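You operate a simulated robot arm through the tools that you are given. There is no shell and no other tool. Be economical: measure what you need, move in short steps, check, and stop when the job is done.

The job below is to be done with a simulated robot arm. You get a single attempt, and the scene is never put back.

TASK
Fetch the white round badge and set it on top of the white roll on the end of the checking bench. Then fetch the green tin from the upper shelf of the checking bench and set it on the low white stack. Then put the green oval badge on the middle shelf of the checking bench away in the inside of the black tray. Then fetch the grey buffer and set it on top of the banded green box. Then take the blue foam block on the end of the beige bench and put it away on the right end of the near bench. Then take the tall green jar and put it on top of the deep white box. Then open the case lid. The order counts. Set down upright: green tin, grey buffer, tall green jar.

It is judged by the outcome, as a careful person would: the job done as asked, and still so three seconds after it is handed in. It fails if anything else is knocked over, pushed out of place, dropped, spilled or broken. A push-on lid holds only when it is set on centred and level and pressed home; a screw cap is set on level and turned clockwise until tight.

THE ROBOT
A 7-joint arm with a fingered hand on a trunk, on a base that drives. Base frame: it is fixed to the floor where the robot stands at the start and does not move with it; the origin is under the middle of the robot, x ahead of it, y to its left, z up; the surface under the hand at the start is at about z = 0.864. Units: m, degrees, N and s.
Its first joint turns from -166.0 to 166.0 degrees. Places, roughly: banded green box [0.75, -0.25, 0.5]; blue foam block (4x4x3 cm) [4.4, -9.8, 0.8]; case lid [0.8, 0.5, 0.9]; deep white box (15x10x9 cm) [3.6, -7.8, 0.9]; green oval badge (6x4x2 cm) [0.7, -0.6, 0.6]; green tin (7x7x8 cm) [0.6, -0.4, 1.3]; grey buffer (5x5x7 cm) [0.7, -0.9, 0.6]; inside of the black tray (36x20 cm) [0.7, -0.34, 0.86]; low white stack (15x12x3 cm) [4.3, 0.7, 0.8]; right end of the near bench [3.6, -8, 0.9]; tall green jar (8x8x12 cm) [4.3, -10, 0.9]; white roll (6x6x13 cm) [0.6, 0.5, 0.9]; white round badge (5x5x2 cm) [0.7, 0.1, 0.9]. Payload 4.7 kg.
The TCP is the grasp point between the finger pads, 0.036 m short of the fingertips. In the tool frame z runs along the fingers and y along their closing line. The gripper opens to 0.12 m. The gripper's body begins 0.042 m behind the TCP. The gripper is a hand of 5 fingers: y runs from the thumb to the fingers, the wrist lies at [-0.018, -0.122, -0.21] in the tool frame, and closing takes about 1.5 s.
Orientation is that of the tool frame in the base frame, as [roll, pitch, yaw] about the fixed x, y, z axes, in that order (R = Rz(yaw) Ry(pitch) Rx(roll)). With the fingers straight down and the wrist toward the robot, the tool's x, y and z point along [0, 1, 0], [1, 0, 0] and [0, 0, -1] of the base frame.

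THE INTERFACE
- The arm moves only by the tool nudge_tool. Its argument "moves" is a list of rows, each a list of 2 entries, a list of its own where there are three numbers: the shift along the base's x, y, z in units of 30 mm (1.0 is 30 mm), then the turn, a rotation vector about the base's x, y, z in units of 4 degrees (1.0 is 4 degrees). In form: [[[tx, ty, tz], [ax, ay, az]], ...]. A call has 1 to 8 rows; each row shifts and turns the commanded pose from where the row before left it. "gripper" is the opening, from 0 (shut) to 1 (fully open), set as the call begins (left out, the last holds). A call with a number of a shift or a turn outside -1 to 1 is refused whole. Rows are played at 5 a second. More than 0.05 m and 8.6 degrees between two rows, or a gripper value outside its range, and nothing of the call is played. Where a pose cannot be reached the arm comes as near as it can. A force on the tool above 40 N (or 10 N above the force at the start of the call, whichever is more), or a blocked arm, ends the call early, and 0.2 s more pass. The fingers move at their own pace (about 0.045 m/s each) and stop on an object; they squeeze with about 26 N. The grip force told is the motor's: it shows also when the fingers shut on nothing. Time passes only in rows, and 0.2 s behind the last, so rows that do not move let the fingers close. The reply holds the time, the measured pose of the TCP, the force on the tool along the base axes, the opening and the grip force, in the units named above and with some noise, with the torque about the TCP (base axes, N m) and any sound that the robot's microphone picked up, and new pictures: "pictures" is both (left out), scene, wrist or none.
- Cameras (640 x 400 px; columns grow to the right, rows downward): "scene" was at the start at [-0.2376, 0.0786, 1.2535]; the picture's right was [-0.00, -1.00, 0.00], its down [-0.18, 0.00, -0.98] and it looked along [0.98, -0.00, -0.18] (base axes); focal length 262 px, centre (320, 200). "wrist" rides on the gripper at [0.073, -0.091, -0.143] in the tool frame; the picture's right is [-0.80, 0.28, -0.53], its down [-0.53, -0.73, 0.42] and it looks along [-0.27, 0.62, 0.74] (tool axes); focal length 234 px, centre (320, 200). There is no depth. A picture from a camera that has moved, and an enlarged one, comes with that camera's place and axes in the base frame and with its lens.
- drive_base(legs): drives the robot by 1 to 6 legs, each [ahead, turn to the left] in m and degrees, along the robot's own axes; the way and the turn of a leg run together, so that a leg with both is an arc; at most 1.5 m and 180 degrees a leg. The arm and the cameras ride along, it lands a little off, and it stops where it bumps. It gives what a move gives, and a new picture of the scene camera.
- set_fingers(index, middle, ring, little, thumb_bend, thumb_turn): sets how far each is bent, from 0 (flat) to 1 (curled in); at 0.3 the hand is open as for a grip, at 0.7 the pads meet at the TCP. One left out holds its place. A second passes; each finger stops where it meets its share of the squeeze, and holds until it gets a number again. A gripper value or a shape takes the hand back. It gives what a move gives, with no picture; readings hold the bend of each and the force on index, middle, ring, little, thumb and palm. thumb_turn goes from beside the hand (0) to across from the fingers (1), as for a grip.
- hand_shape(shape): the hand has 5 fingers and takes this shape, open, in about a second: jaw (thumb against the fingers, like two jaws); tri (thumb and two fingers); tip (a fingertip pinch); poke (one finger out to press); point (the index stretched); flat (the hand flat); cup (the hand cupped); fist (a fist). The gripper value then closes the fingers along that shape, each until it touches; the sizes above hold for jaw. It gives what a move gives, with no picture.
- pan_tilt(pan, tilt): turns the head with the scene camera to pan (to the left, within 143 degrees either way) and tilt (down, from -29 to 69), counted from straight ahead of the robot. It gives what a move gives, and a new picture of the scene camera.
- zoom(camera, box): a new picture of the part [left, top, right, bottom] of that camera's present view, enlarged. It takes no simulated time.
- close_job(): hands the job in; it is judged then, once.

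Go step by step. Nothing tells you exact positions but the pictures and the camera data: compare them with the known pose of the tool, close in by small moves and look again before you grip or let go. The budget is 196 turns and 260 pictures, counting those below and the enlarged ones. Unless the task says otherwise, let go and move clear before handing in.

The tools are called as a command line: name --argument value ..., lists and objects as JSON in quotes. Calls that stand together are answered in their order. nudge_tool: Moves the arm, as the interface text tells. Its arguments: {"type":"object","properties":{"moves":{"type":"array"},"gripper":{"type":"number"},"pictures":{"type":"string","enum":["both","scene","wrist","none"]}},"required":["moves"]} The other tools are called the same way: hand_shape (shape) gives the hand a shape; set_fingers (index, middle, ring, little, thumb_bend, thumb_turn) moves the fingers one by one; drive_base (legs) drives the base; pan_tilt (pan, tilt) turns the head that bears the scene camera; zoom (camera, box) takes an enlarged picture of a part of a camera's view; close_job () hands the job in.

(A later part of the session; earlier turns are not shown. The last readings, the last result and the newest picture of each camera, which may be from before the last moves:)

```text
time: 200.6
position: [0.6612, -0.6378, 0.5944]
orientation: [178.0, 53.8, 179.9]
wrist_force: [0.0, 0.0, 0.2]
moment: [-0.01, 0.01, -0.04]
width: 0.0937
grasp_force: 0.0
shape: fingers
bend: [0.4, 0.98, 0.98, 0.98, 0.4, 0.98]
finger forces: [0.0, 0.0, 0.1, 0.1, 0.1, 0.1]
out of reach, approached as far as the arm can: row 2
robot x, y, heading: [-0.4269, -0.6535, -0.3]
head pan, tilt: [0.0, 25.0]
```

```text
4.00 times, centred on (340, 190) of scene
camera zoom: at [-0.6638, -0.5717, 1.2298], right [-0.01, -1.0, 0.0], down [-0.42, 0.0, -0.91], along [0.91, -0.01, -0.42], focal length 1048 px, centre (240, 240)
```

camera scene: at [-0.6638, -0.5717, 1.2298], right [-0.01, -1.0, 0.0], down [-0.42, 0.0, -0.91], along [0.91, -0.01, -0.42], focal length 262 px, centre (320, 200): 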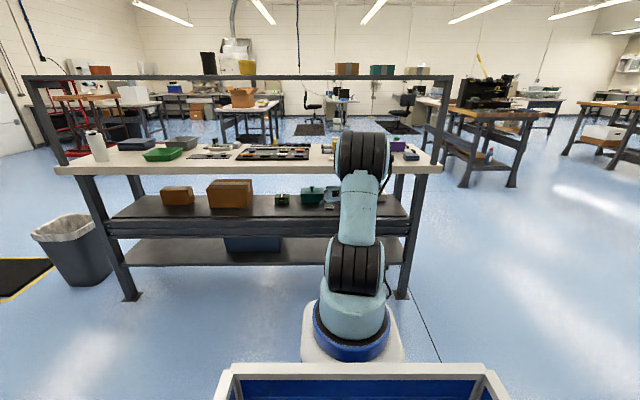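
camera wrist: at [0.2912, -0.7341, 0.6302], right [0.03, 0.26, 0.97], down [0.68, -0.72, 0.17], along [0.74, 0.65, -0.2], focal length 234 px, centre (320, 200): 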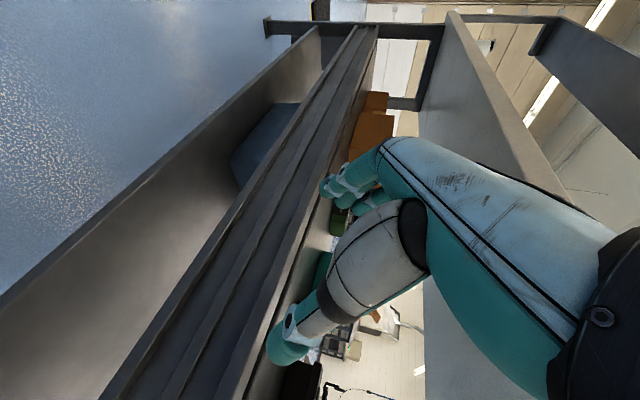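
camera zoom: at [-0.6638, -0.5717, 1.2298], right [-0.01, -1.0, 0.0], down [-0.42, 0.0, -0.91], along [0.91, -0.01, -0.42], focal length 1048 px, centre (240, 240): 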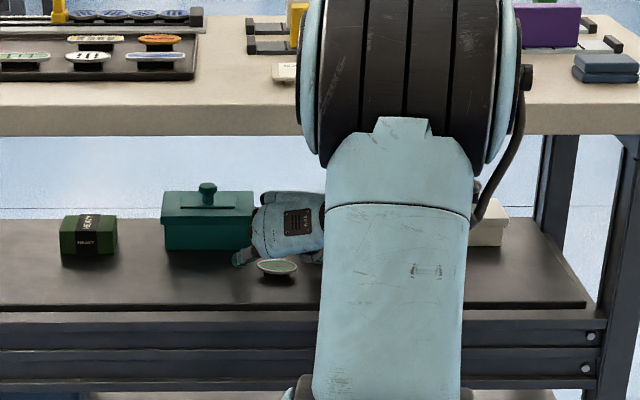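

The pinch lines up; it only needs to come about 18 mm lower. I steepen the lean by 3° to allow it and lower.

nudge_tool --moves '[[[0, 0, 0], [0, 0.8, 0]], [[-0.1, 0, -0.3], [0, 0, 0]], [[0, -0.1, -0.3], [0, 0, 0]], [[0, 0, 0], [0, 0, 0]]]' --pictures "none"

zoom --camera "wrist" --box '[220, 200, 380, 360]'

zoom --camera "scene" --box '[290, 160, 370, 220]'

```text
time: 201.6
position: [0.6592, -0.6422, 0.5792]
orientation: [177.8, 51.4, 179.9]
wrist_force: [-3.4, -0.7, 10.4]
moment: [0.56, -0.13, 0.21]
width: 0.0951
grasp_force: 5.4
shape: fingers
bend: [0.39, 0.98, 0.98, 0.98, 0.4, 0.98]
finger forces: [9.4, 0.0, 0.0, 0.1, 0.9, 0.0]
robot x, y, heading: [-0.428, -0.6524, -0.3]
head pan, tilt: [0.0, 25.0]
```

```text
2.50 times, centred on (300, 280) of wrist
camera zoom: at [0.5038, -0.7391, 0.6095], right [0.08, 0.26, 0.96], down [0.68, -0.72, 0.14], along [0.73, 0.65, -0.24], focal length 585 px, centre (370, 0)
```

zoom: 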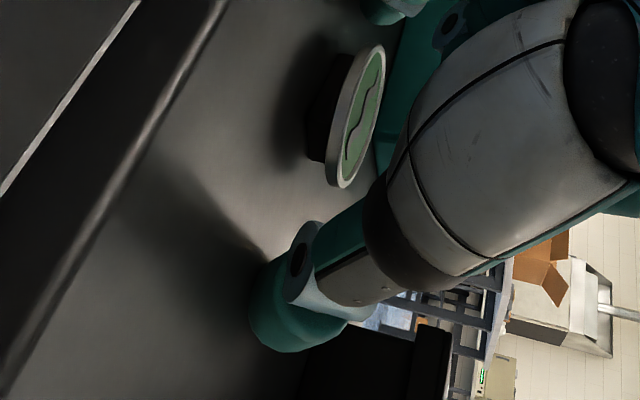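

```text
6.67 times, centred on (330, 190) of scene
camera zoom: at [-0.6643, -0.5718, 1.2297], right [-0.01, -1.0, 0.0], down [-0.42, 0.0, -0.91], along [0.91, -0.01, -0.42], focal length 1746 px, centre (253, 267)
```

zoom: 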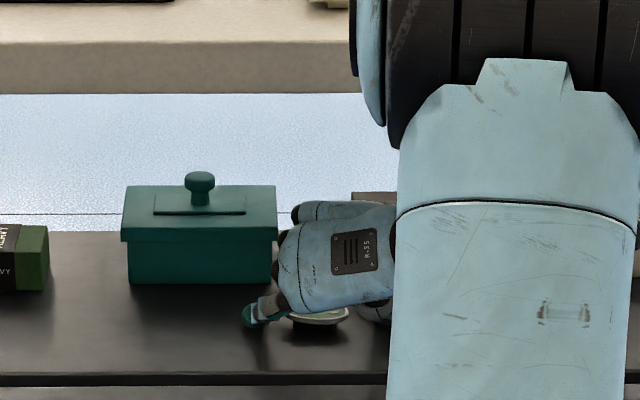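

The index just touches the shelf and the badge lies as in the earlier good grasp. I lift 3 mm and close.

nudge_tool --moves '[[[0, 0, 0.12], [0, 0, 0]], [[0, 0, 0], [0, 0, 0]]]' --pictures "none"

set_fingers --index 0.5 --thumb_bend 0.5

set_fingers --index 0.72 --thumb_bend 0.72

zoom --camera "wrist" --box '[220, 200, 380, 360]'

```text
time: 202.2
position: [0.6576, -0.6411, 0.5794]
orientation: [177.8, 51.4, 180.0]
wrist_force: [0.9, 0.3, 2.4]
moment: [0.16, -0.08, -0.03]
width: 0.0947
grasp_force: 1.7
shape: fingers
bend: [0.39, 0.98, 0.98, 0.98, 0.4, 0.98]
finger forces: [2.7, 0.0, 0.1, 0.0, 0.0, 0.0]
robot x, y, heading: [-0.4234, -0.6543, -0.3]
head pan, tilt: [0.0, 25.0]
```

```text
time: 203.2
position: [0.6578, -0.6423, 0.5829]
orientation: [178.0, 51.5, 180.0]
wrist_force: [-1.3, 3.1, 9.1]
moment: [0.54, -0.22, 0.09]
width: 0.069
grasp_force: 5.1
shape: fingers
bend: [0.46, 0.98, 0.98, 0.98, 0.5, 0.98]
finger forces: [8.9, 0.1, 0.0, 0.0, 0.7, 0.0]
robot x, y, heading: [-0.4271, -0.6507, -0.5]
head pan, tilt: [0.0, 25.0]
```

```text
time: 204.2
position: [0.6578, -0.6418, 0.5823]
orientation: [177.9, 51.5, 180.0]
wrist_force: [3.7, -4.4, 15.3]
moment: [0.36, -0.48, -0.29]
width: 0.0496
grasp_force: 20.2
shape: fingers
bend: [0.49, 0.98, 0.98, 0.98, 0.63, 0.98]
finger forces: [25.1, 0.1, 0.0, 0.0, 15.0, 0.0]
robot x, y, heading: [-0.4263, -0.6537, -0.2]
head pan, tilt: [0.0, 25.0]
```

```text
2.50 times, centred on (300, 280) of wrist
camera zoom: at [0.5037, -0.7397, 0.6128], right [0.08, 0.26, 0.96], down [0.68, -0.72, 0.14], along [0.73, 0.65, -0.24], focal length 585 px, centre (370, 0)
```

zoom: 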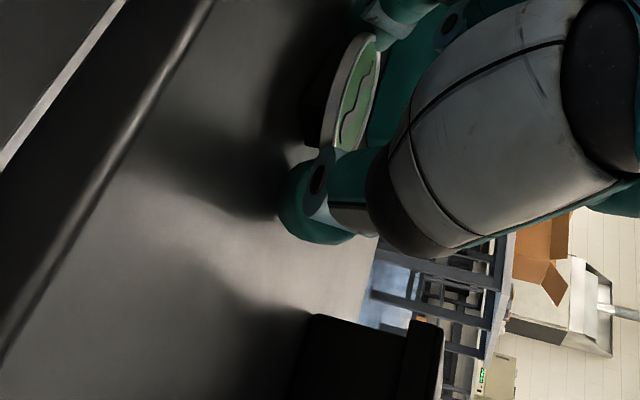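

Gripped. I lift gently and check.

nudge_tool --moves '[[[0, 0, 0.3], [0, 0, 0]], [[0, 0, 0.5], [0, 0, 0]], [[0, 0, 0.4], [0, 0, 0]], [[0, 0, 0], [0, 0, 0]]]' --pictures "none"

zoom --camera "wrist" --box '[220, 200, 380, 360]'

zoom --camera "scene" --box '[290, 160, 370, 220]'

```text
time: 205.2
position: [0.6567, -0.6417, 0.617]
orientation: [177.9, 51.3, -180.0]
wrist_force: [0.1, 0.6, 0.1]
moment: [-0.01, 0.0, 0.03]
width: 0.0495
grasp_force: 11.4
shape: fingers
bend: [0.48, 0.98, 0.98, 0.98, 0.64, 0.97]
finger forces: [11.9, 0.1, 0.0, 0.0, 11.0, 0.0]
robot x, y, heading: [-0.4274, -0.6511, -0.6]
head pan, tilt: [0.0, 25.0]
```

```text
2.50 times, centred on (300, 280) of wrist
camera zoom: at [0.5032, -0.7389, 0.6474], right [0.08, 0.26, 0.96], down [0.68, -0.72, 0.13], along [0.72, 0.65, -0.24], focal length 585 px, centre (370, 0)
```

zoom: 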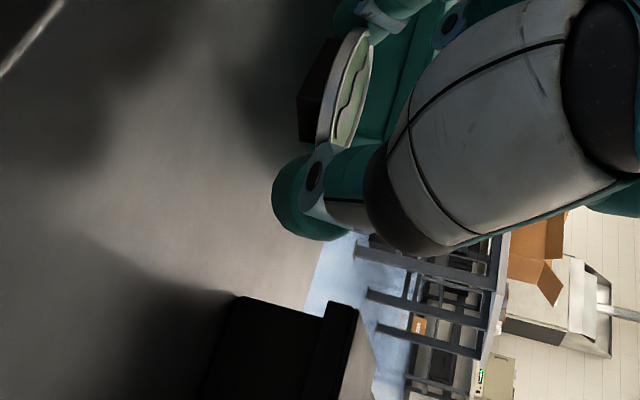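

```text
6.67 times, centred on (330, 190) of scene
camera zoom: at [-0.6638, -0.5717, 1.2298], right [-0.01, -1.0, 0.0], down [-0.42, 0.0, -0.91], along [0.91, -0.01, -0.42], focal length 1746 px, centre (253, 267)
```

zoom: 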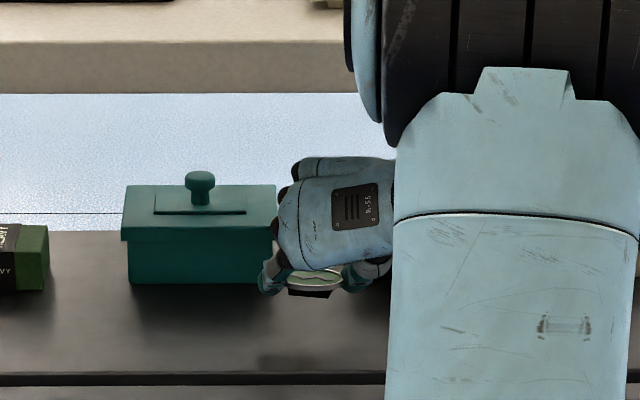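

The badge is held. The tray's grid shows one empty place, back row at about [0.729, −0.303]. I back out and shift the base left.

drive_base --legs '[[-0.33, 0], [0, 90], [0.33, 0], [0, -90]]'

nudge_tool --moves '[[[-0.5, 0, 1], [0, 0, 0]], [[-0.5, 0, 1], [0, 0, 0]], [[-0.5, 0, 1], [0, 0, 0]], [[-0.5, 0, 1], [0, 0, 0]], [[-0.5, 0, 1], [0, 0, 0]], [[-0.5, 0, 1], [0, 0, 0]], [[-0.5, 0, 1], [0, 0, 0]], [[-0.5, 0, 1], [0, 0, 0]]]' --pictures "none"

nudge_tool --moves '[[[-0.3, 0, 1], [0, 0, 0]], [[-0.3, 0, 1], [0, 0, 0]], [[0, 0, 0.5], [0, 0, 0]]]' --pictures "both"

```text
time: 216.7
position: [0.335, -0.3262, 0.6173]
orientation: [177.9, 51.4, 179.2]
wrist_force: [0.0, -0.8, 0.1]
moment: [-0.01, 0.0, 0.02]
width: 0.0496
grasp_force: 11.1
shape: fingers
bend: [0.48, 0.98, 0.98, 0.98, 0.64, 0.97]
finger forces: [11.5, 0.0, 0.0, 0.1, 10.9, 0.0]
robot x, y, heading: [-0.747, -0.3235, -1.1]
head pan, tilt: [0.0, 25.0]
camera scene: at [-0.9848, -0.2399, 1.2298], right [-0.02, -1.0, 0.0], down [-0.42, 0.01, -0.91], along [0.91, -0.02, -0.42], focal length 262 px, centre (320, 200)
```

scene: 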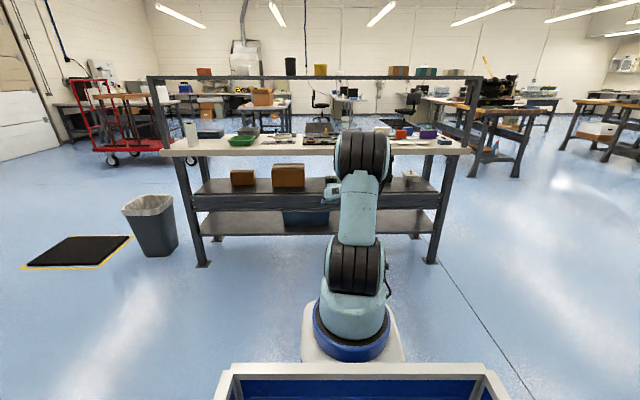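

```text
time: 218.5
position: [0.2167, -0.3252, 0.8563]
orientation: [177.7, 51.3, 179.1]
wrist_force: [-0.6, -0.9, -1.8]
moment: [0.01, -0.09, -0.02]
width: 0.0499
grasp_force: 10.9
shape: fingers
bend: [0.48, 0.98, 0.98, 0.98, 0.64, 0.97]
finger forces: [11.5, 0.0, 0.0, 0.1, 10.9, 0.0]
robot x, y, heading: [-0.7508, -0.3207, -1.2]
head pan, tilt: [0.0, 25.0]
```

```text
time: 219.3
position: [0.198, -0.3254, 0.9322]
orientation: [177.9, 51.3, 179.3]
wrist_force: [0.7, -0.7, -0.7]
moment: [0.0, -0.01, 0.02]
width: 0.0497
grasp_force: 11.4
shape: fingers
bend: [0.48, 0.98, 0.98, 0.98, 0.64, 0.97]
finger forces: [11.5, 0.0, 0.0, 0.1, 10.8, 0.1]
robot x, y, heading: [-0.7508, -0.3237, -1.1]
head pan, tilt: [0.0, 25.0]
camera scene: at [-0.9847, -0.2399, 1.2298], right [-0.02, -1.0, 0.0], down [-0.42, 0.01, -0.91], along [0.91, -0.02, -0.42], focal length 262 px, centre (320, 200)
camera wrist: at [0.0423, -0.4218, 0.963], right [0.09, 0.26, 0.96], down [0.68, -0.73, 0.13], along [0.73, 0.64, -0.24], focal length 234 px, centre (320, 200)
```

scene: 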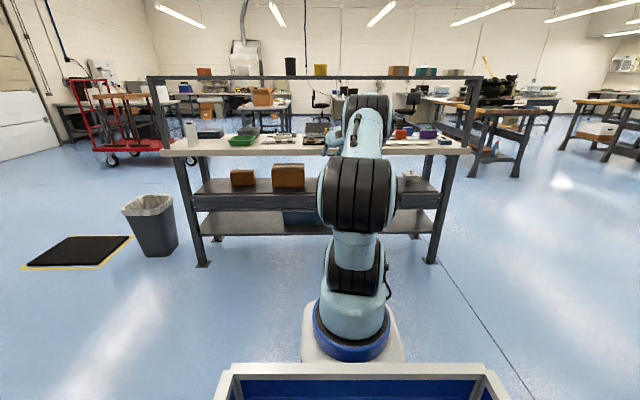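
wrist: 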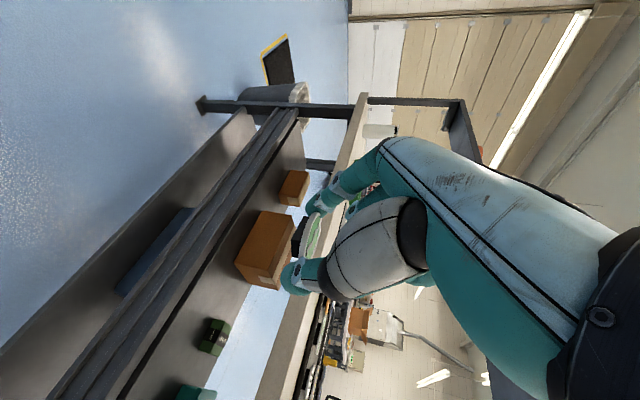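

nudge_tool --moves '[[[0, 0.3, 0.25], [0, 0, 0]], [[0, 0, 0], [0, 0, 0]]]' --pictures "none"

drive_base --legs '[[0.4, 0]]'

zoom --camera "wrist" --box '[160, 160, 420, 400]'

zoom --camera "scene" --box '[240, 60, 400, 160]'

```text
time: 219.9
position: [0.1988, -0.3167, 0.9389]
orientation: [178.0, 51.3, 179.3]
wrist_force: [-0.2, -0.8, 1.0]
moment: [-0.01, 0.04, 0.02]
width: 0.0497
grasp_force: 11.0
shape: fingers
bend: [0.48, 0.98, 0.98, 0.98, 0.64, 0.97]
finger forces: [11.4, 0.0, 0.0, 0.0, 10.8, 0.1]
robot x, y, heading: [-0.7505, -0.3235, -1.3]
head pan, tilt: [0.0, 25.0]
```

```text
time: 222.4
position: [0.599, -0.327, 0.9394]
orientation: [177.9, 51.4, 179.2]
wrist_force: [1.1, -0.4, 0.0]
moment: [0.02, -0.02, 0.02]
width: 0.0499
grasp_force: 11.5
shape: fingers
bend: [0.48, 0.98, 0.98, 0.98, 0.64, 0.97]
finger forces: [11.4, 0.0, 0.0, 0.0, 10.8, 0.0]
robot x, y, heading: [-0.346, -0.3319, -1.3]
head pan, tilt: [0.0, 25.0]
camera scene: at [-0.5844, -0.2485, 1.2298], right [-0.02, -1.0, 0.0], down [-0.42, 0.01, -0.91], along [0.91, -0.02, -0.42], focal length 262 px, centre (320, 200)
```

scene: 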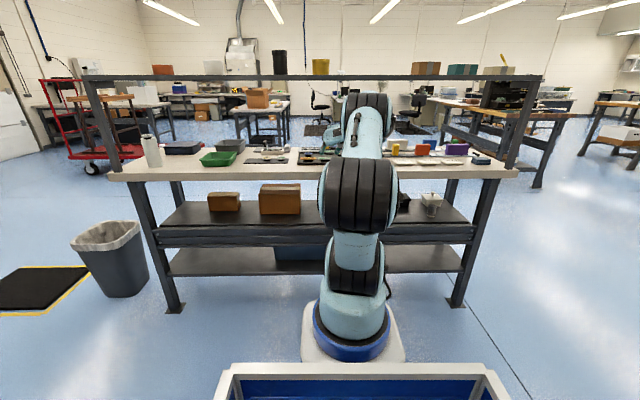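

```text
1.67 times, centred on (290, 280) of wrist
camera zoom: at [0.4427, -0.4217, 0.9704], right [0.09, 0.26, 0.96], down [0.67, -0.73, 0.13], along [0.73, 0.64, -0.24], focal length 390 px, centre (370, 67)
```

zoom: 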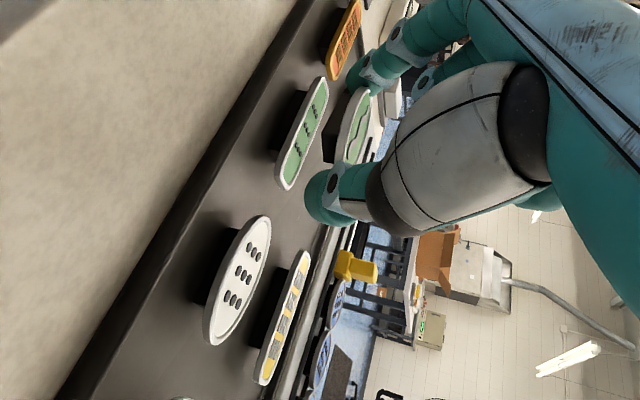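

```text
4.00 times, centred on (320, 110) of scene
camera zoom: at [-0.5844, -0.2485, 1.2298], right [-0.02, -1.0, 0.0], down [-0.42, 0.01, -0.91], along [0.91, -0.02, -0.42], focal length 1048 px, centre (320, 560)
```

zoom: 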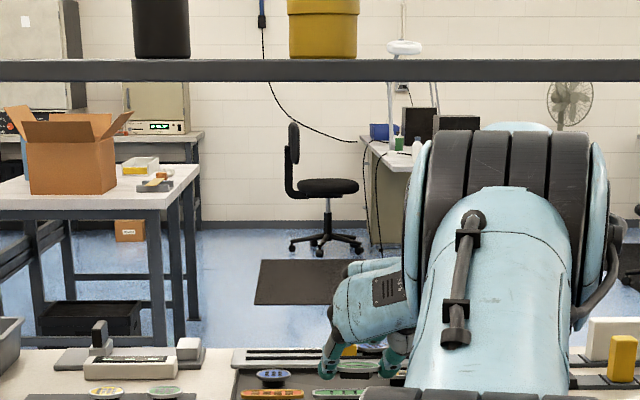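

I continue forward under the shelf to above the empty slot.

drive_base --legs '[[0.1, 0]]'

nudge_tool --moves '[[[0.5, 0.4, -0.2], [0, 0, 0]], [[0, 0, 0], [0, 0, 0]]]' --pictures "none"

zoom --camera "wrist" --box '[160, 160, 420, 400]'

zoom --camera "scene" --box '[260, 100, 380, 180]'

```text
time: 223.6
position: [0.7012, -0.3289, 0.9392]
orientation: [177.9, 51.2, 179.2]
wrist_force: [-0.2, 0.0, -0.1]
moment: [-0.02, -0.03, -0.03]
width: 0.0496
grasp_force: 11.1
shape: fingers
bend: [0.48, 0.98, 0.98, 0.98, 0.64, 0.97]
finger forces: [11.5, 0.1, 0.0, 0.0, 10.7, 0.1]
robot x, y, heading: [-0.2477, -0.3353, -1.0]
head pan, tilt: [0.0, 25.0]
camera scene: at [-0.4827, -0.2508, 1.2298], right [-0.02, -1.0, 0.0], down [-0.42, 0.01, -0.91], along [0.91, -0.02, -0.42], focal length 262 px, centre (320, 200)
```

scene: 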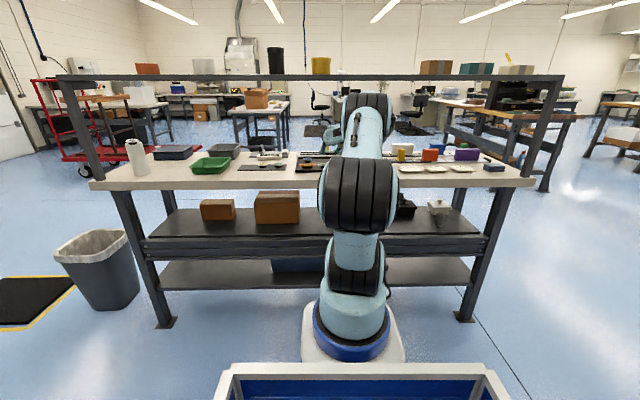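

```text
time: 224.2
position: [0.7147, -0.3152, 0.9329]
orientation: [178.1, 51.4, 179.4]
wrist_force: [0.2, -0.8, 0.5]
moment: [-0.03, -0.02, 0.03]
width: 0.0497
grasp_force: 11.5
shape: fingers
bend: [0.48, 0.98, 0.98, 0.98, 0.64, 0.97]
finger forces: [11.5, 0.1, 0.0, 0.0, 10.8, 0.0]
robot x, y, heading: [-0.2473, -0.3392, -1.1]
head pan, tilt: [0.0, 25.0]
```

```text
1.67 times, centred on (290, 280) of wrist
camera zoom: at [0.5596, -0.4113, 0.9642], right [0.09, 0.26, 0.96], down [0.67, -0.73, 0.13], along [0.73, 0.64, -0.24], focal length 390 px, centre (370, 67)
```

zoom: 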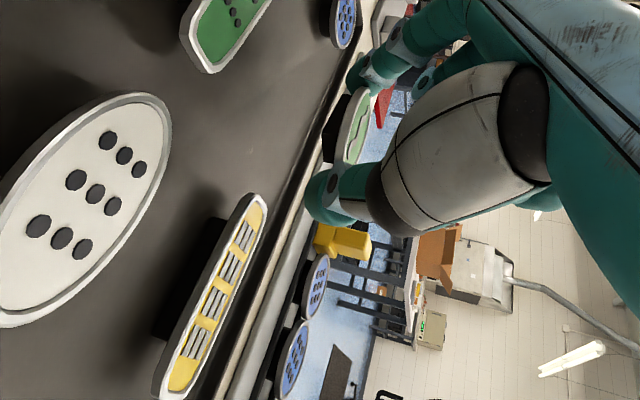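

```text
5.00 times, centred on (320, 140) of scene
camera zoom: at [-0.4828, -0.2508, 1.2298], right [-0.02, -1.0, 0.0], down [-0.42, 0.01, -0.91], along [0.91, -0.02, -0.42], focal length 1310 px, centre (320, 500)
```

zoom: 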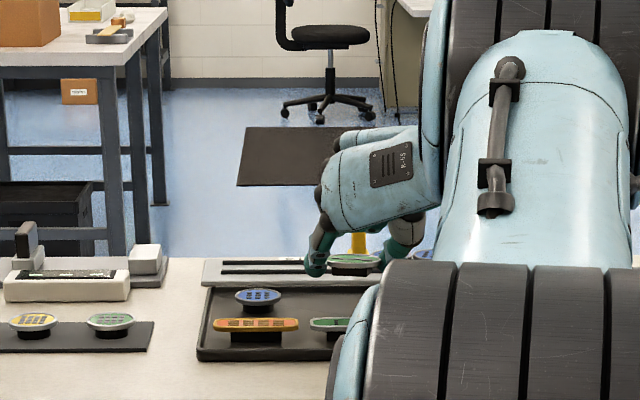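

The badge hovers exactly over the empty slot (about [0.727, −0.305]). I lower it.

nudge_tool --moves '[[[0, 0.05, -0.4], [0, 0, 0]], [[0, 0, -0.3], [0, 0, 0]], [[0, 0, 0], [0, 0, 0]]]' --pictures "none"

zoom --camera "wrist" --box '[220, 160, 380, 320]'

zoom --camera "scene" --box '[290, 130, 350, 170]'

```text
time: 225.0
position: [0.7152, -0.3147, 0.9127]
orientation: [178.0, 51.4, 179.4]
wrist_force: [0.1, -0.5, -0.4]
moment: [-0.01, 0.01, 0.01]
width: 0.0499
grasp_force: 11.2
shape: fingers
bend: [0.48, 0.98, 0.98, 0.98, 0.64, 0.97]
finger forces: [11.5, 0.0, 0.1, 0.0, 10.8, 0.0]
robot x, y, heading: [-0.2461, -0.3362, -1.1]
head pan, tilt: [0.0, 25.0]
```

```text
2.50 times, centred on (300, 240) of wrist
camera zoom: at [0.5597, -0.4101, 0.9437], right [0.09, 0.26, 0.96], down [0.67, -0.73, 0.13], along [0.73, 0.64, -0.24], focal length 585 px, centre (370, 100)
```

zoom: 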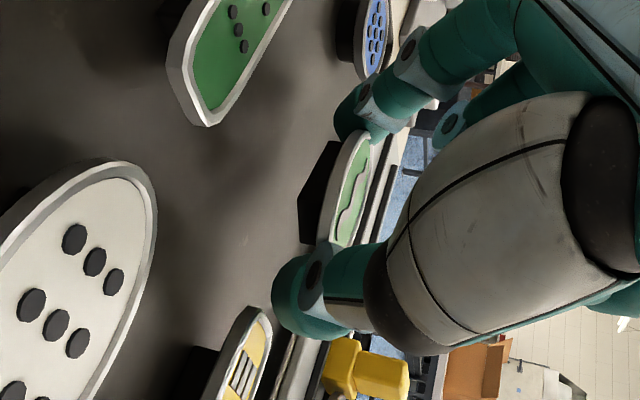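

```text
10.00 times, centred on (320, 150) of scene
camera zoom: at [-0.4827, -0.2508, 1.2298], right [-0.02, -1.0, 0.0], down [-0.42, 0.01, -0.91], along [0.91, -0.02, -0.42], focal length 2620 px, centre (320, 700)
```

zoom: 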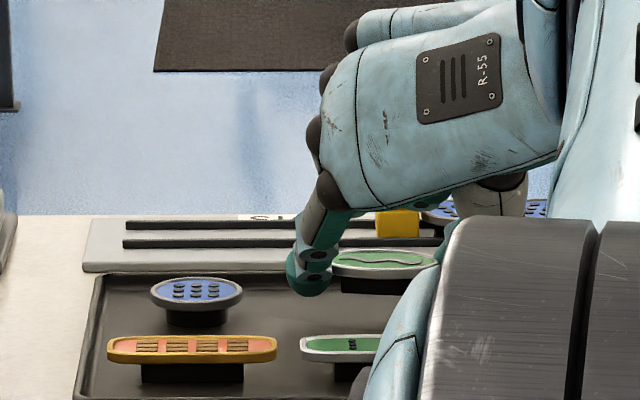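

nudge_tool --moves '[[[-0.2, 0, -0.2], [0, 0, 0]], [[0, 0, -0.1], [0, 0, 0]], [[0, 0, -0.1], [0, 0, 0]], [[0, 0, -0.1], [0, 0, 0]], [[0, 0, 0], [0, 0, 0]]]' --pictures "none"

zoom --camera "wrist" --box '[220, 160, 380, 320]'

zoom --camera "scene" --box '[290, 130, 350, 170]'

```text
time: 226.2
position: [0.7101, -0.3156, 0.8995]
orientation: [177.8, 51.4, 179.1]
wrist_force: [-2.4, 0.4, 6.2]
moment: [0.25, -0.08, 0.08]
width: 0.0498
grasp_force: 14.1
shape: fingers
bend: [0.48, 0.98, 0.98, 0.98, 0.64, 0.97]
finger forces: [17.6, 0.0, 0.1, 0.0, 10.7, 0.1]
robot x, y, heading: [-0.2477, -0.3353, -1.2]
head pan, tilt: [0.0, 25.0]
```

```text
2.50 times, centred on (300, 240) of wrist
camera zoom: at [0.5536, -0.4101, 0.9294], right [0.09, 0.26, 0.96], down [0.67, -0.73, 0.13], along [0.73, 0.64, -0.24], focal length 585 px, centre (370, 100)
```

zoom: 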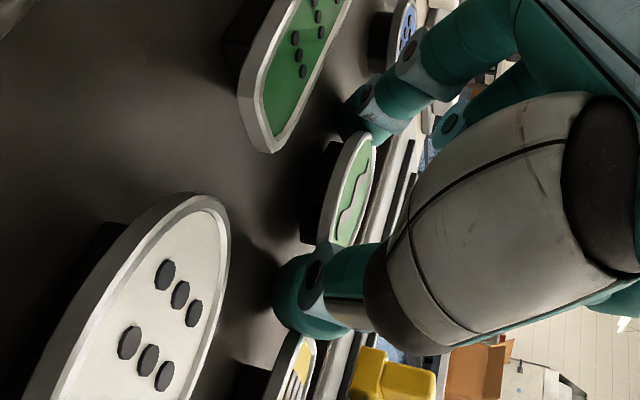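

```text
10.00 times, centred on (320, 150) of scene
camera zoom: at [-0.483, -0.2508, 1.2297], right [-0.02, -1.0, 0.0], down [-0.42, 0.01, -0.91], along [0.91, -0.02, -0.42], focal length 2620 px, centre (320, 700)
```

zoom: 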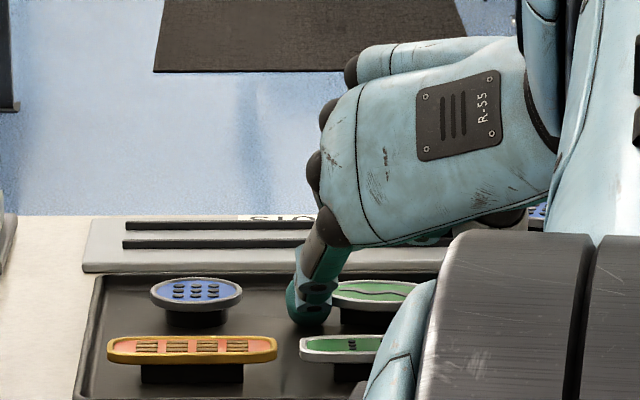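

It touches down level with its neighbours. I open just a little and check.

set_fingers --index 0.43 --thumb_bend 0.6

zoom --camera "wrist" --box '[220, 160, 380, 320]'

zoom --camera "scene" --box '[290, 130, 350, 170]'

```text
time: 227.2
position: [0.7089, -0.3148, 0.8958]
orientation: [178.0, 51.5, 179.4]
wrist_force: [0.7, -0.2, -0.3]
moment: [0.02, 0.03, -0.01]
width: 0.0587
grasp_force: 0.1
shape: fingers
bend: [0.43, 0.98, 0.98, 0.98, 0.6, 0.98]
finger forces: [0.1, 0.1, 0.1, 0.0, 0.0, 0.0]
robot x, y, heading: [-0.2436, -0.3355, -1.5]
head pan, tilt: [0.0, 25.0]
```

```text
2.50 times, centred on (300, 240) of wrist
camera zoom: at [0.5537, -0.4101, 0.9285], right [0.09, 0.26, 0.96], down [0.68, -0.73, 0.13], along [0.73, 0.64, -0.24], focal length 585 px, centre (370, 100)
```

zoom: 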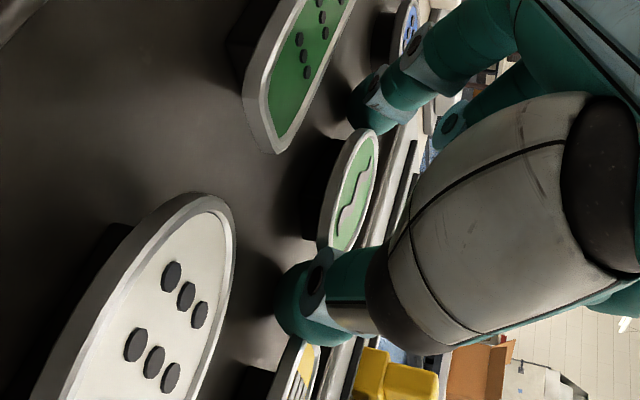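

```text
10.00 times, centred on (320, 150) of scene
camera zoom: at [-0.4827, -0.2508, 1.2298], right [-0.02, -1.0, 0.0], down [-0.42, 0.01, -0.91], along [0.91, -0.02, -0.42], focal length 2620 px, centre (320, 700)
```

zoom: 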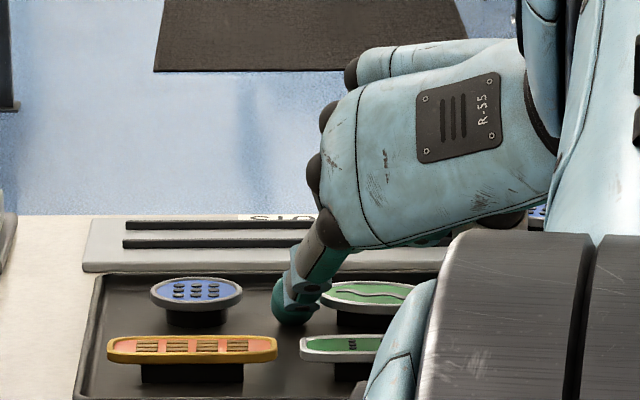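

Released cleanly. I rise straight up and then back out.

nudge_tool --moves '[[[0, 0.05, 0.2], [0, 0, 0]], [[0, 0, 0.4], [0, 0, 0]], [[0, 0, 0.4], [0, 0, 0]], [[0, 0, 0.3], [0, 0, 0]]]' --pictures "none"

zoom --camera "wrist" --box '[200, 140, 400, 340]'

drive_base --legs '[[-0.5, 0]]'

zoom --camera "scene" --box '[190, 90, 430, 230]'

```text
time: 228.2
position: [0.7093, -0.3131, 0.9361]
orientation: [177.9, 51.3, 179.2]
wrist_force: [0.0, 0.7, -0.3]
moment: [-0.02, -0.01, 0.01]
width: 0.059
grasp_force: 0.0
shape: fingers
bend: [0.43, 0.98, 0.98, 0.98, 0.6, 0.98]
finger forces: [0.0, 0.1, 0.0, 0.0, 0.0, 0.1]
robot x, y, heading: [-0.2462, -0.335, -1.2]
head pan, tilt: [0.0, 25.0]
```

```text
2.00 times, centred on (300, 240) of wrist
camera zoom: at [0.554, -0.4089, 0.967], right [0.09, 0.26, 0.96], down [0.68, -0.73, 0.13], along [0.73, 0.64, -0.24], focal length 468 px, centre (360, 120)
```

zoom: 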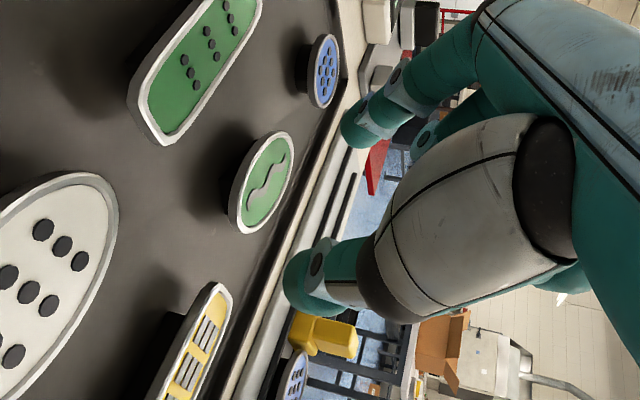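

```text
time: 231.1
position: [0.2085, -0.3028, 0.9348]
orientation: [178.0, 51.3, 179.4]
wrist_force: [0.2, -0.5, -0.1]
moment: [0.04, -0.01, 0.02]
width: 0.0589
grasp_force: 0.0
shape: fingers
bend: [0.43, 0.98, 0.98, 0.98, 0.6, 0.98]
finger forces: [0.0, 0.1, 0.0, 0.0, 0.0, 0.0]
robot x, y, heading: [-0.7482, -0.3271, -1.4]
head pan, tilt: [0.0, 25.0]
camera scene: at [-0.9841, -0.2401, 1.2298], right [-0.02, -1.0, 0.0], down [-0.42, 0.01, -0.91], along [0.91, -0.02, -0.42], focal length 262 px, centre (320, 200)
```

scene: 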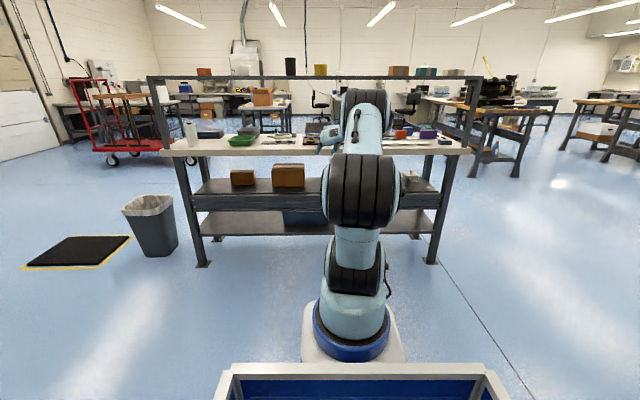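

```text
2.67 times, centred on (310, 160) of scene
camera zoom: at [-0.9841, -0.2401, 1.2298], right [-0.02, -1.0, 0.0], down [-0.42, 0.01, -0.91], along [0.91, -0.02, -0.42], focal length 699 px, centre (347, 307)
```

zoom: 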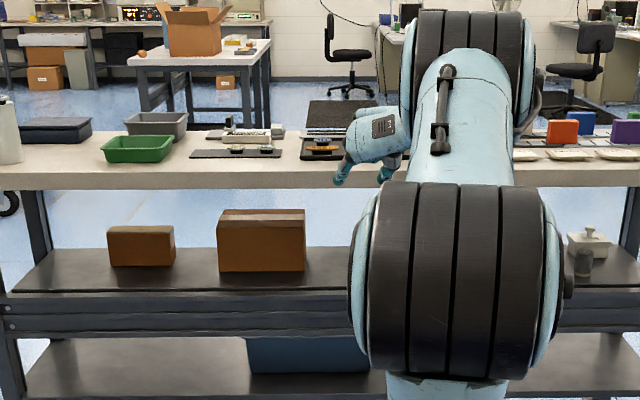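

The oval badge lies in its slot. Next the grey buffer at about [0.667, −0.888] on the middle shelf: I move the base over in front of it.

drive_base --legs '[[0, -89], [0.57, 0], [0, 90.4]]'

nudge_tool --moves '[[[0.4, 0, -1], [0, 0, 0]], [[0.4, 0, -1], [0, 0, 0]], [[0.4, 0, -1], [0, 0, 0]], [[0.4, 0, -1], [0, 0, 0]], [[0.4, 0, -1], [0, 0, 0]], [[0.5, 0, -1], [0, 0, 0]], [[0.5, 0, -1], [0, 0, 0]], [[0.5, 0, -1], [0, 0, 0]]]' --pictures "none"

nudge_tool --moves '[[[0.5, 0, -1], [0, 0, 0]], [[0.3, 0, -1], [0, -0.7, 0]], [[0, 0, 0], [0, 0, 0]]]' --pictures "both"

set_fingers --index 0.38 --thumb_bend 0.38

```text
time: 242.0
position: [0.2071, -0.8412, 0.9354]
orientation: [178.0, 51.4, -178.6]
wrist_force: [-0.7, -0.1, 0.1]
moment: [-0.01, 0.01, 0.0]
width: 0.0589
grasp_force: 0.1
shape: fingers
bend: [0.43, 0.98, 0.98, 0.98, 0.6, 0.98]
finger forces: [0.0, 0.0, 0.0, 0.0, 0.0, 0.0]
robot x, y, heading: [-0.7417, -0.8938, 0.9]
head pan, tilt: [0.0, 25.0]
camera scene: at [-0.9859, -0.8192, 1.2298], right [0.01, -1.0, 0.0], down [-0.42, -0.01, -0.91], along [0.91, 0.01, -0.42], focal length 262 px, centre (320, 200)
```

scene: 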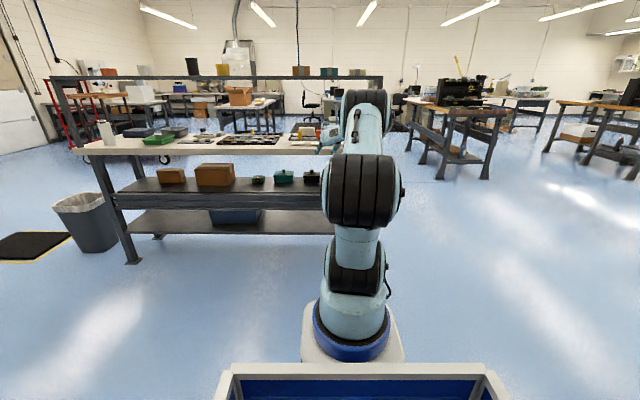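

```text
time: 243.8
position: [0.3146, -0.8397, 0.6967]
orientation: [178.0, 51.6, -178.9]
wrist_force: [0.5, -0.1, 1.7]
moment: [-0.05, 0.08, -0.01]
width: 0.059
grasp_force: 0.1
shape: fingers
bend: [0.43, 0.98, 0.98, 0.98, 0.6, 0.98]
finger forces: [0.0, 0.0, 0.0, 0.0, 0.1, 0.1]
robot x, y, heading: [-0.7463, -0.896, 0.5]
head pan, tilt: [0.0, 25.0]
```

```text
time: 244.6
position: [0.337, -0.8408, 0.636]
orientation: [178.1, 54.2, -178.6]
wrist_force: [-0.6, -0.4, 0.1]
moment: [0.0, 0.0, -0.01]
width: 0.0589
grasp_force: 0.0
shape: fingers
bend: [0.43, 0.98, 0.98, 0.98, 0.6, 0.98]
finger forces: [0.0, 0.0, 0.0, 0.1, 0.0, 0.0]
robot x, y, heading: [-0.7455, -0.8948, 0.8]
head pan, tilt: [0.0, 25.0]
camera scene: at [-0.9859, -0.8192, 1.2298], right [0.01, -1.0, 0.0], down [-0.42, -0.01, -0.91], along [0.91, 0.01, -0.42], focal length 262 px, centre (320, 200)
camera wrist: at [0.1835, -0.9419, 0.659], right [0.03, 0.26, 0.96], down [0.69, -0.7, 0.17], along [0.72, 0.66, -0.2], focal length 234 px, centre (320, 200)
```

scene: 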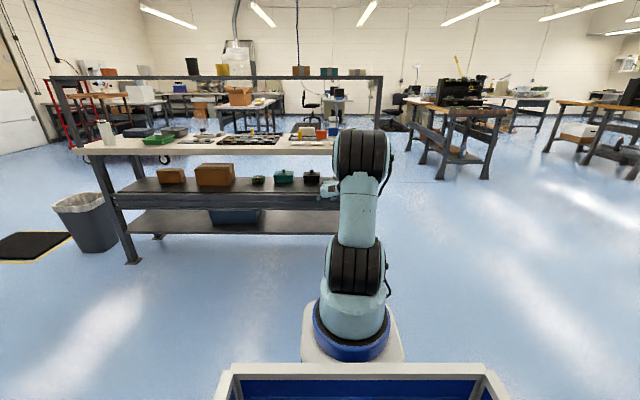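
wrist: 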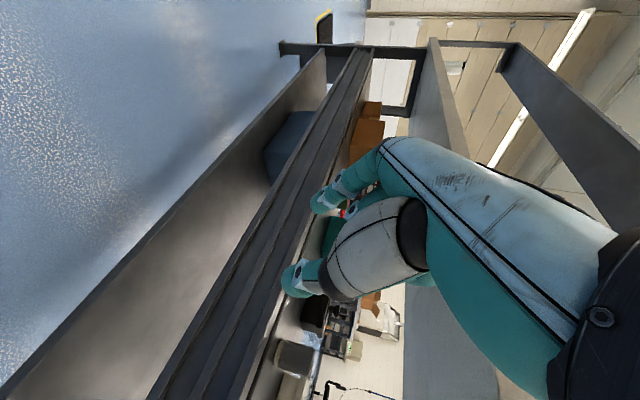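

```text
time: 245.6
position: [0.3365, -0.8421, 0.6349]
orientation: [177.8, 54.2, -178.9]
wrist_force: [0.6, -0.6, -0.8]
moment: [-0.01, 0.01, 0.01]
width: 0.0985
grasp_force: 0.1
shape: fingers
bend: [0.38, 0.98, 0.98, 0.98, 0.38, 0.98]
finger forces: [0.1, 0.0, 0.1, 0.0, 0.1, 0.0]
robot x, y, heading: [-0.7455, -0.8919, 0.7]
head pan, tilt: [0.0, 25.0]
```

The buffer shows at about [0.665, −0.882]. The bench leg at the right (y ≈ −1.03) is close to where the wrist would be, so I yaw the hand 17° and open all fingers.

set_fingers --middle 0.38 --ring 0.38 --little 0.38

nudge_tool --moves '[[[0, 0, 0], [0, 0, -1]], [[0, 0, 0], [0, 0, -1]], [[0, 0, 0], [0, 0, -1]], [[0, -0.5, 0], [0, 0, -1]], [[0, -0.5, -0.2], [0, 0, 0]], [[0, -0.3, 0], [0, 0, 0]]]' --pictures "wrist"

```text
time: 246.6
position: [0.3369, -0.8414, 0.6346]
orientation: [178.1, 54.2, -178.6]
wrist_force: [0.4, 0.6, 0.1]
moment: [-0.01, 0.0, -0.02]
width: 0.0981
grasp_force: 0.1
shape: fingers
bend: [0.38, 0.38, 0.38, 0.38, 0.38, 0.98]
finger forces: [0.0, 0.1, 0.0, 0.0, 0.1, 0.0]
robot x, y, heading: [-0.7467, -0.8938, 0.4]
head pan, tilt: [0.0, 25.0]
```

```text
time: 248.0
position: [0.3457, -0.8796, 0.6321]
orientation: [178.1, 53.8, 165.4]
wrist_force: [1.0, -0.3, -1.2]
moment: [0.0, 0.01, 0.0]
width: 0.0987
grasp_force: 0.1
shape: fingers
bend: [0.38, 0.38, 0.38, 0.38, 0.38, 0.98]
finger forces: [0.0, 0.0, 0.0, 0.0, 0.1, 0.1]
out of reach, approached as far as the arm can: row 4
robot x, y, heading: [-0.7471, -0.8981, 0.7]
head pan, tilt: [0.0, 25.0]
camera wrist: at [0.1705, -0.9353, 0.6579], right [0.11, 0.24, 0.96], down [0.47, -0.87, 0.17], along [0.87, 0.44, -0.21], focal length 234 px, centre (320, 200)
```

wrist: 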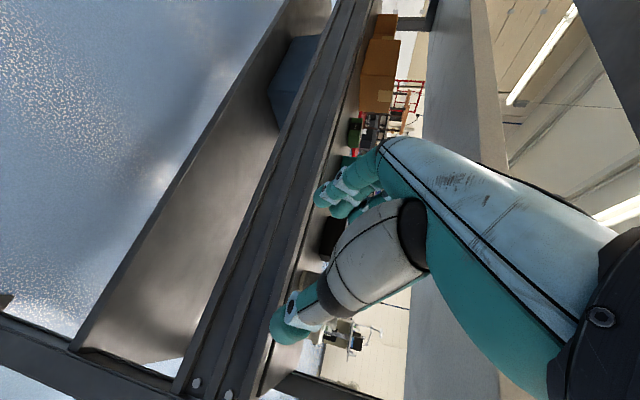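

drive_base --legs '[[0.2, 0]]'

zoom --camera "wrist" --box '[200, 160, 420, 380]'

zoom --camera "scene" --box '[280, 130, 440, 250]'

```text
time: 249.6
position: [0.5471, -0.8773, 0.6331]
orientation: [178.0, 53.8, 165.4]
wrist_force: [-1.1, 0.2, 0.8]
moment: [-0.03, 0.02, -0.01]
width: 0.0986
grasp_force: 0.0
shape: fingers
bend: [0.38, 0.38, 0.38, 0.38, 0.38, 0.98]
finger forces: [0.1, 0.0, 0.0, 0.0, 0.0, 0.1]
robot x, y, heading: [-0.5433, -0.8928, 0.8]
head pan, tilt: [0.0, 25.0]
camera scene: at [-0.7852, -0.8167, 1.2298], right [0.01, -1.0, 0.0], down [-0.42, -0.01, -0.91], along [0.91, 0.01, -0.42], focal length 262 px, centre (320, 200)
```

scene: 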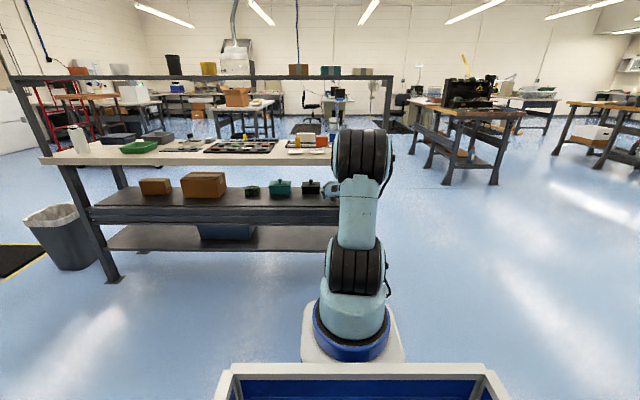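

```text
1.82 times, centred on (310, 270) of wrist
camera zoom: at [0.3713, -0.9317, 0.6579], right [0.11, 0.24, 0.96], down [0.47, -0.86, 0.16], along [0.87, 0.44, -0.21], focal length 426 px, centre (338, 73)
```

zoom: 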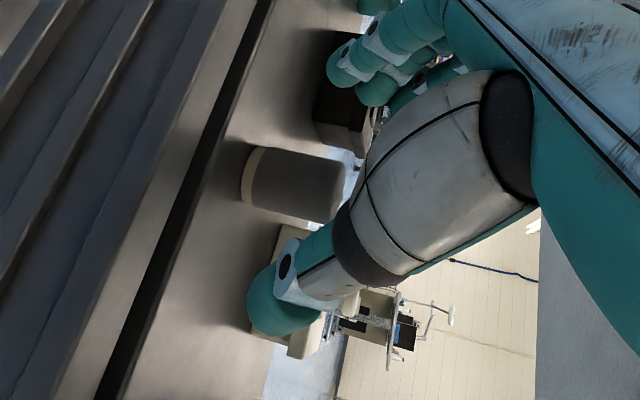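

```text
3.33 times, centred on (360, 190) of scene
camera zoom: at [-0.7852, -0.8167, 1.2298], right [0.01, -1.0, 0.0], down [-0.42, -0.01, -0.91], along [0.91, 0.01, -0.42], focal length 873 px, centre (187, 233)
```

zoom: 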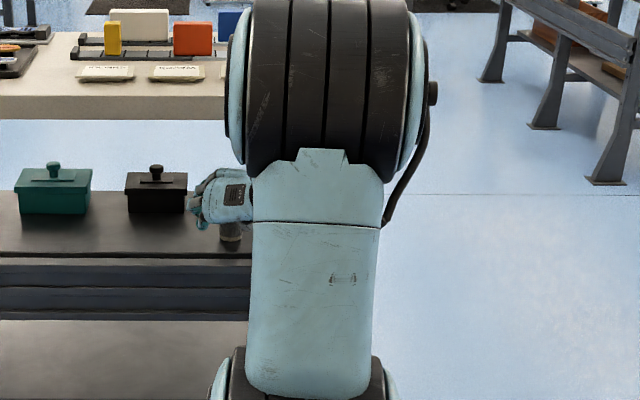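

nudge_tool --moves '[[[0, 0, -0.5], [0, 0, 0]], [[0, 0, -0.4], [0, 0, 0]], [[0, 0, 0], [0, 0, 0]]]' --pictures "none"

drive_base --legs '[[0.08, 0]]'

zoom --camera "wrist" --box '[200, 160, 420, 380]'

```text
time: 250.4
position: [0.5514, -0.8783, 0.6081]
orientation: [178.4, 53.4, 165.7]
wrist_force: [0.0, -0.8, -0.1]
moment: [0.01, 0.01, -0.02]
width: 0.0987
grasp_force: 0.1
shape: fingers
bend: [0.38, 0.38, 0.38, 0.38, 0.38, 0.98]
finger forces: [0.0, 0.1, 0.0, 0.0, 0.0, 0.0]
out of reach, approached as far as the arm can: row 2
robot x, y, heading: [-0.5429, -0.8948, 1.0]
head pan, tilt: [0.0, 25.0]
```

```text
time: 251.5
position: [0.6321, -0.877, 0.6075]
orientation: [178.3, 53.4, 165.7]
wrist_force: [0.5, 0.6, -0.6]
moment: [0.02, -0.01, -0.02]
width: 0.0988
grasp_force: 0.1
shape: fingers
bend: [0.38, 0.38, 0.38, 0.38, 0.38, 0.98]
finger forces: [0.0, 0.1, 0.0, 0.0, 0.1, 0.0]
robot x, y, heading: [-0.4653, -0.89, 1.0]
head pan, tilt: [0.0, 25.0]
camera scene: at [-0.7049, -0.8156, 1.2298], right [0.01, -1.0, 0.0], down [-0.42, -0.01, -0.91], along [0.91, 0.01, -0.42], focal length 262 px, centre (320, 200)
```

scene: 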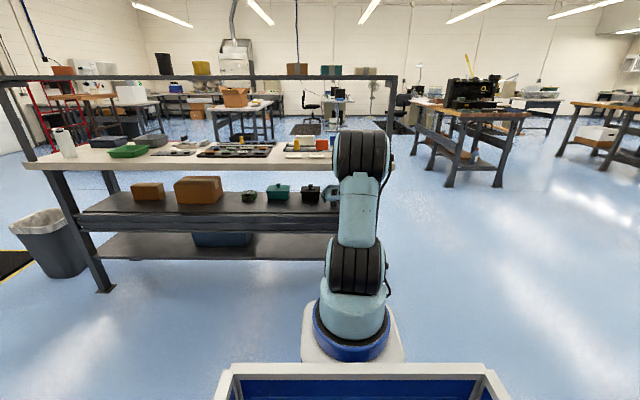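

```text
1.82 times, centred on (310, 270) of wrist
camera zoom: at [0.4572, -0.9318, 0.6345], right [0.11, 0.24, 0.96], down [0.48, -0.86, 0.16], along [0.87, 0.44, -0.21], focal length 426 px, centre (338, 73)
```

zoom: 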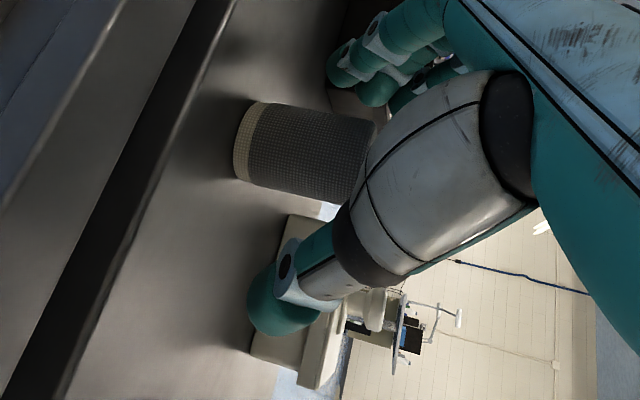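

nudge_tool --moves '[[[0.3, 0, 0], [0, 0.7, 0]], [[0.3, 0, -0.3], [0, 0, 0]], [[0.2, 0.05, -0.25], [0, 0, 0]], [[0, 0, 0], [0, 0, 0]]]' --pictures "none"

zoom --camera "wrist" --box '[200, 160, 420, 380]'

```text
time: 252.5
position: [0.6559, -0.8745, 0.5919]
orientation: [179.4, 50.6, 166.6]
wrist_force: [-0.5, -0.4, 0.7]
moment: [0.01, -0.03, -0.03]
width: 0.0987
grasp_force: 0.2
shape: fingers
bend: [0.38, 0.38, 0.38, 0.38, 0.38, 0.98]
finger forces: [0.1, 0.1, 0.0, 0.0, 0.0, 0.0]
robot x, y, heading: [-0.4645, -0.8894, 0.8]
head pan, tilt: [0.0, 25.0]
```

```text
1.82 times, centred on (310, 270) of wrist
camera zoom: at [0.4827, -0.9301, 0.6266], right [0.16, 0.24, 0.96], down [0.48, -0.86, 0.14], along [0.86, 0.44, -0.26], focal length 426 px, centre (338, 73)
```

zoom: 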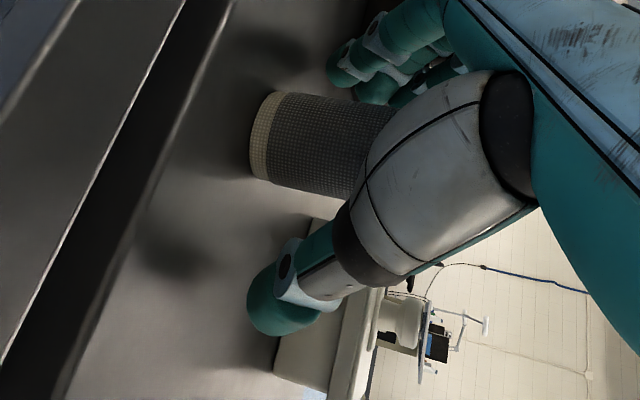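

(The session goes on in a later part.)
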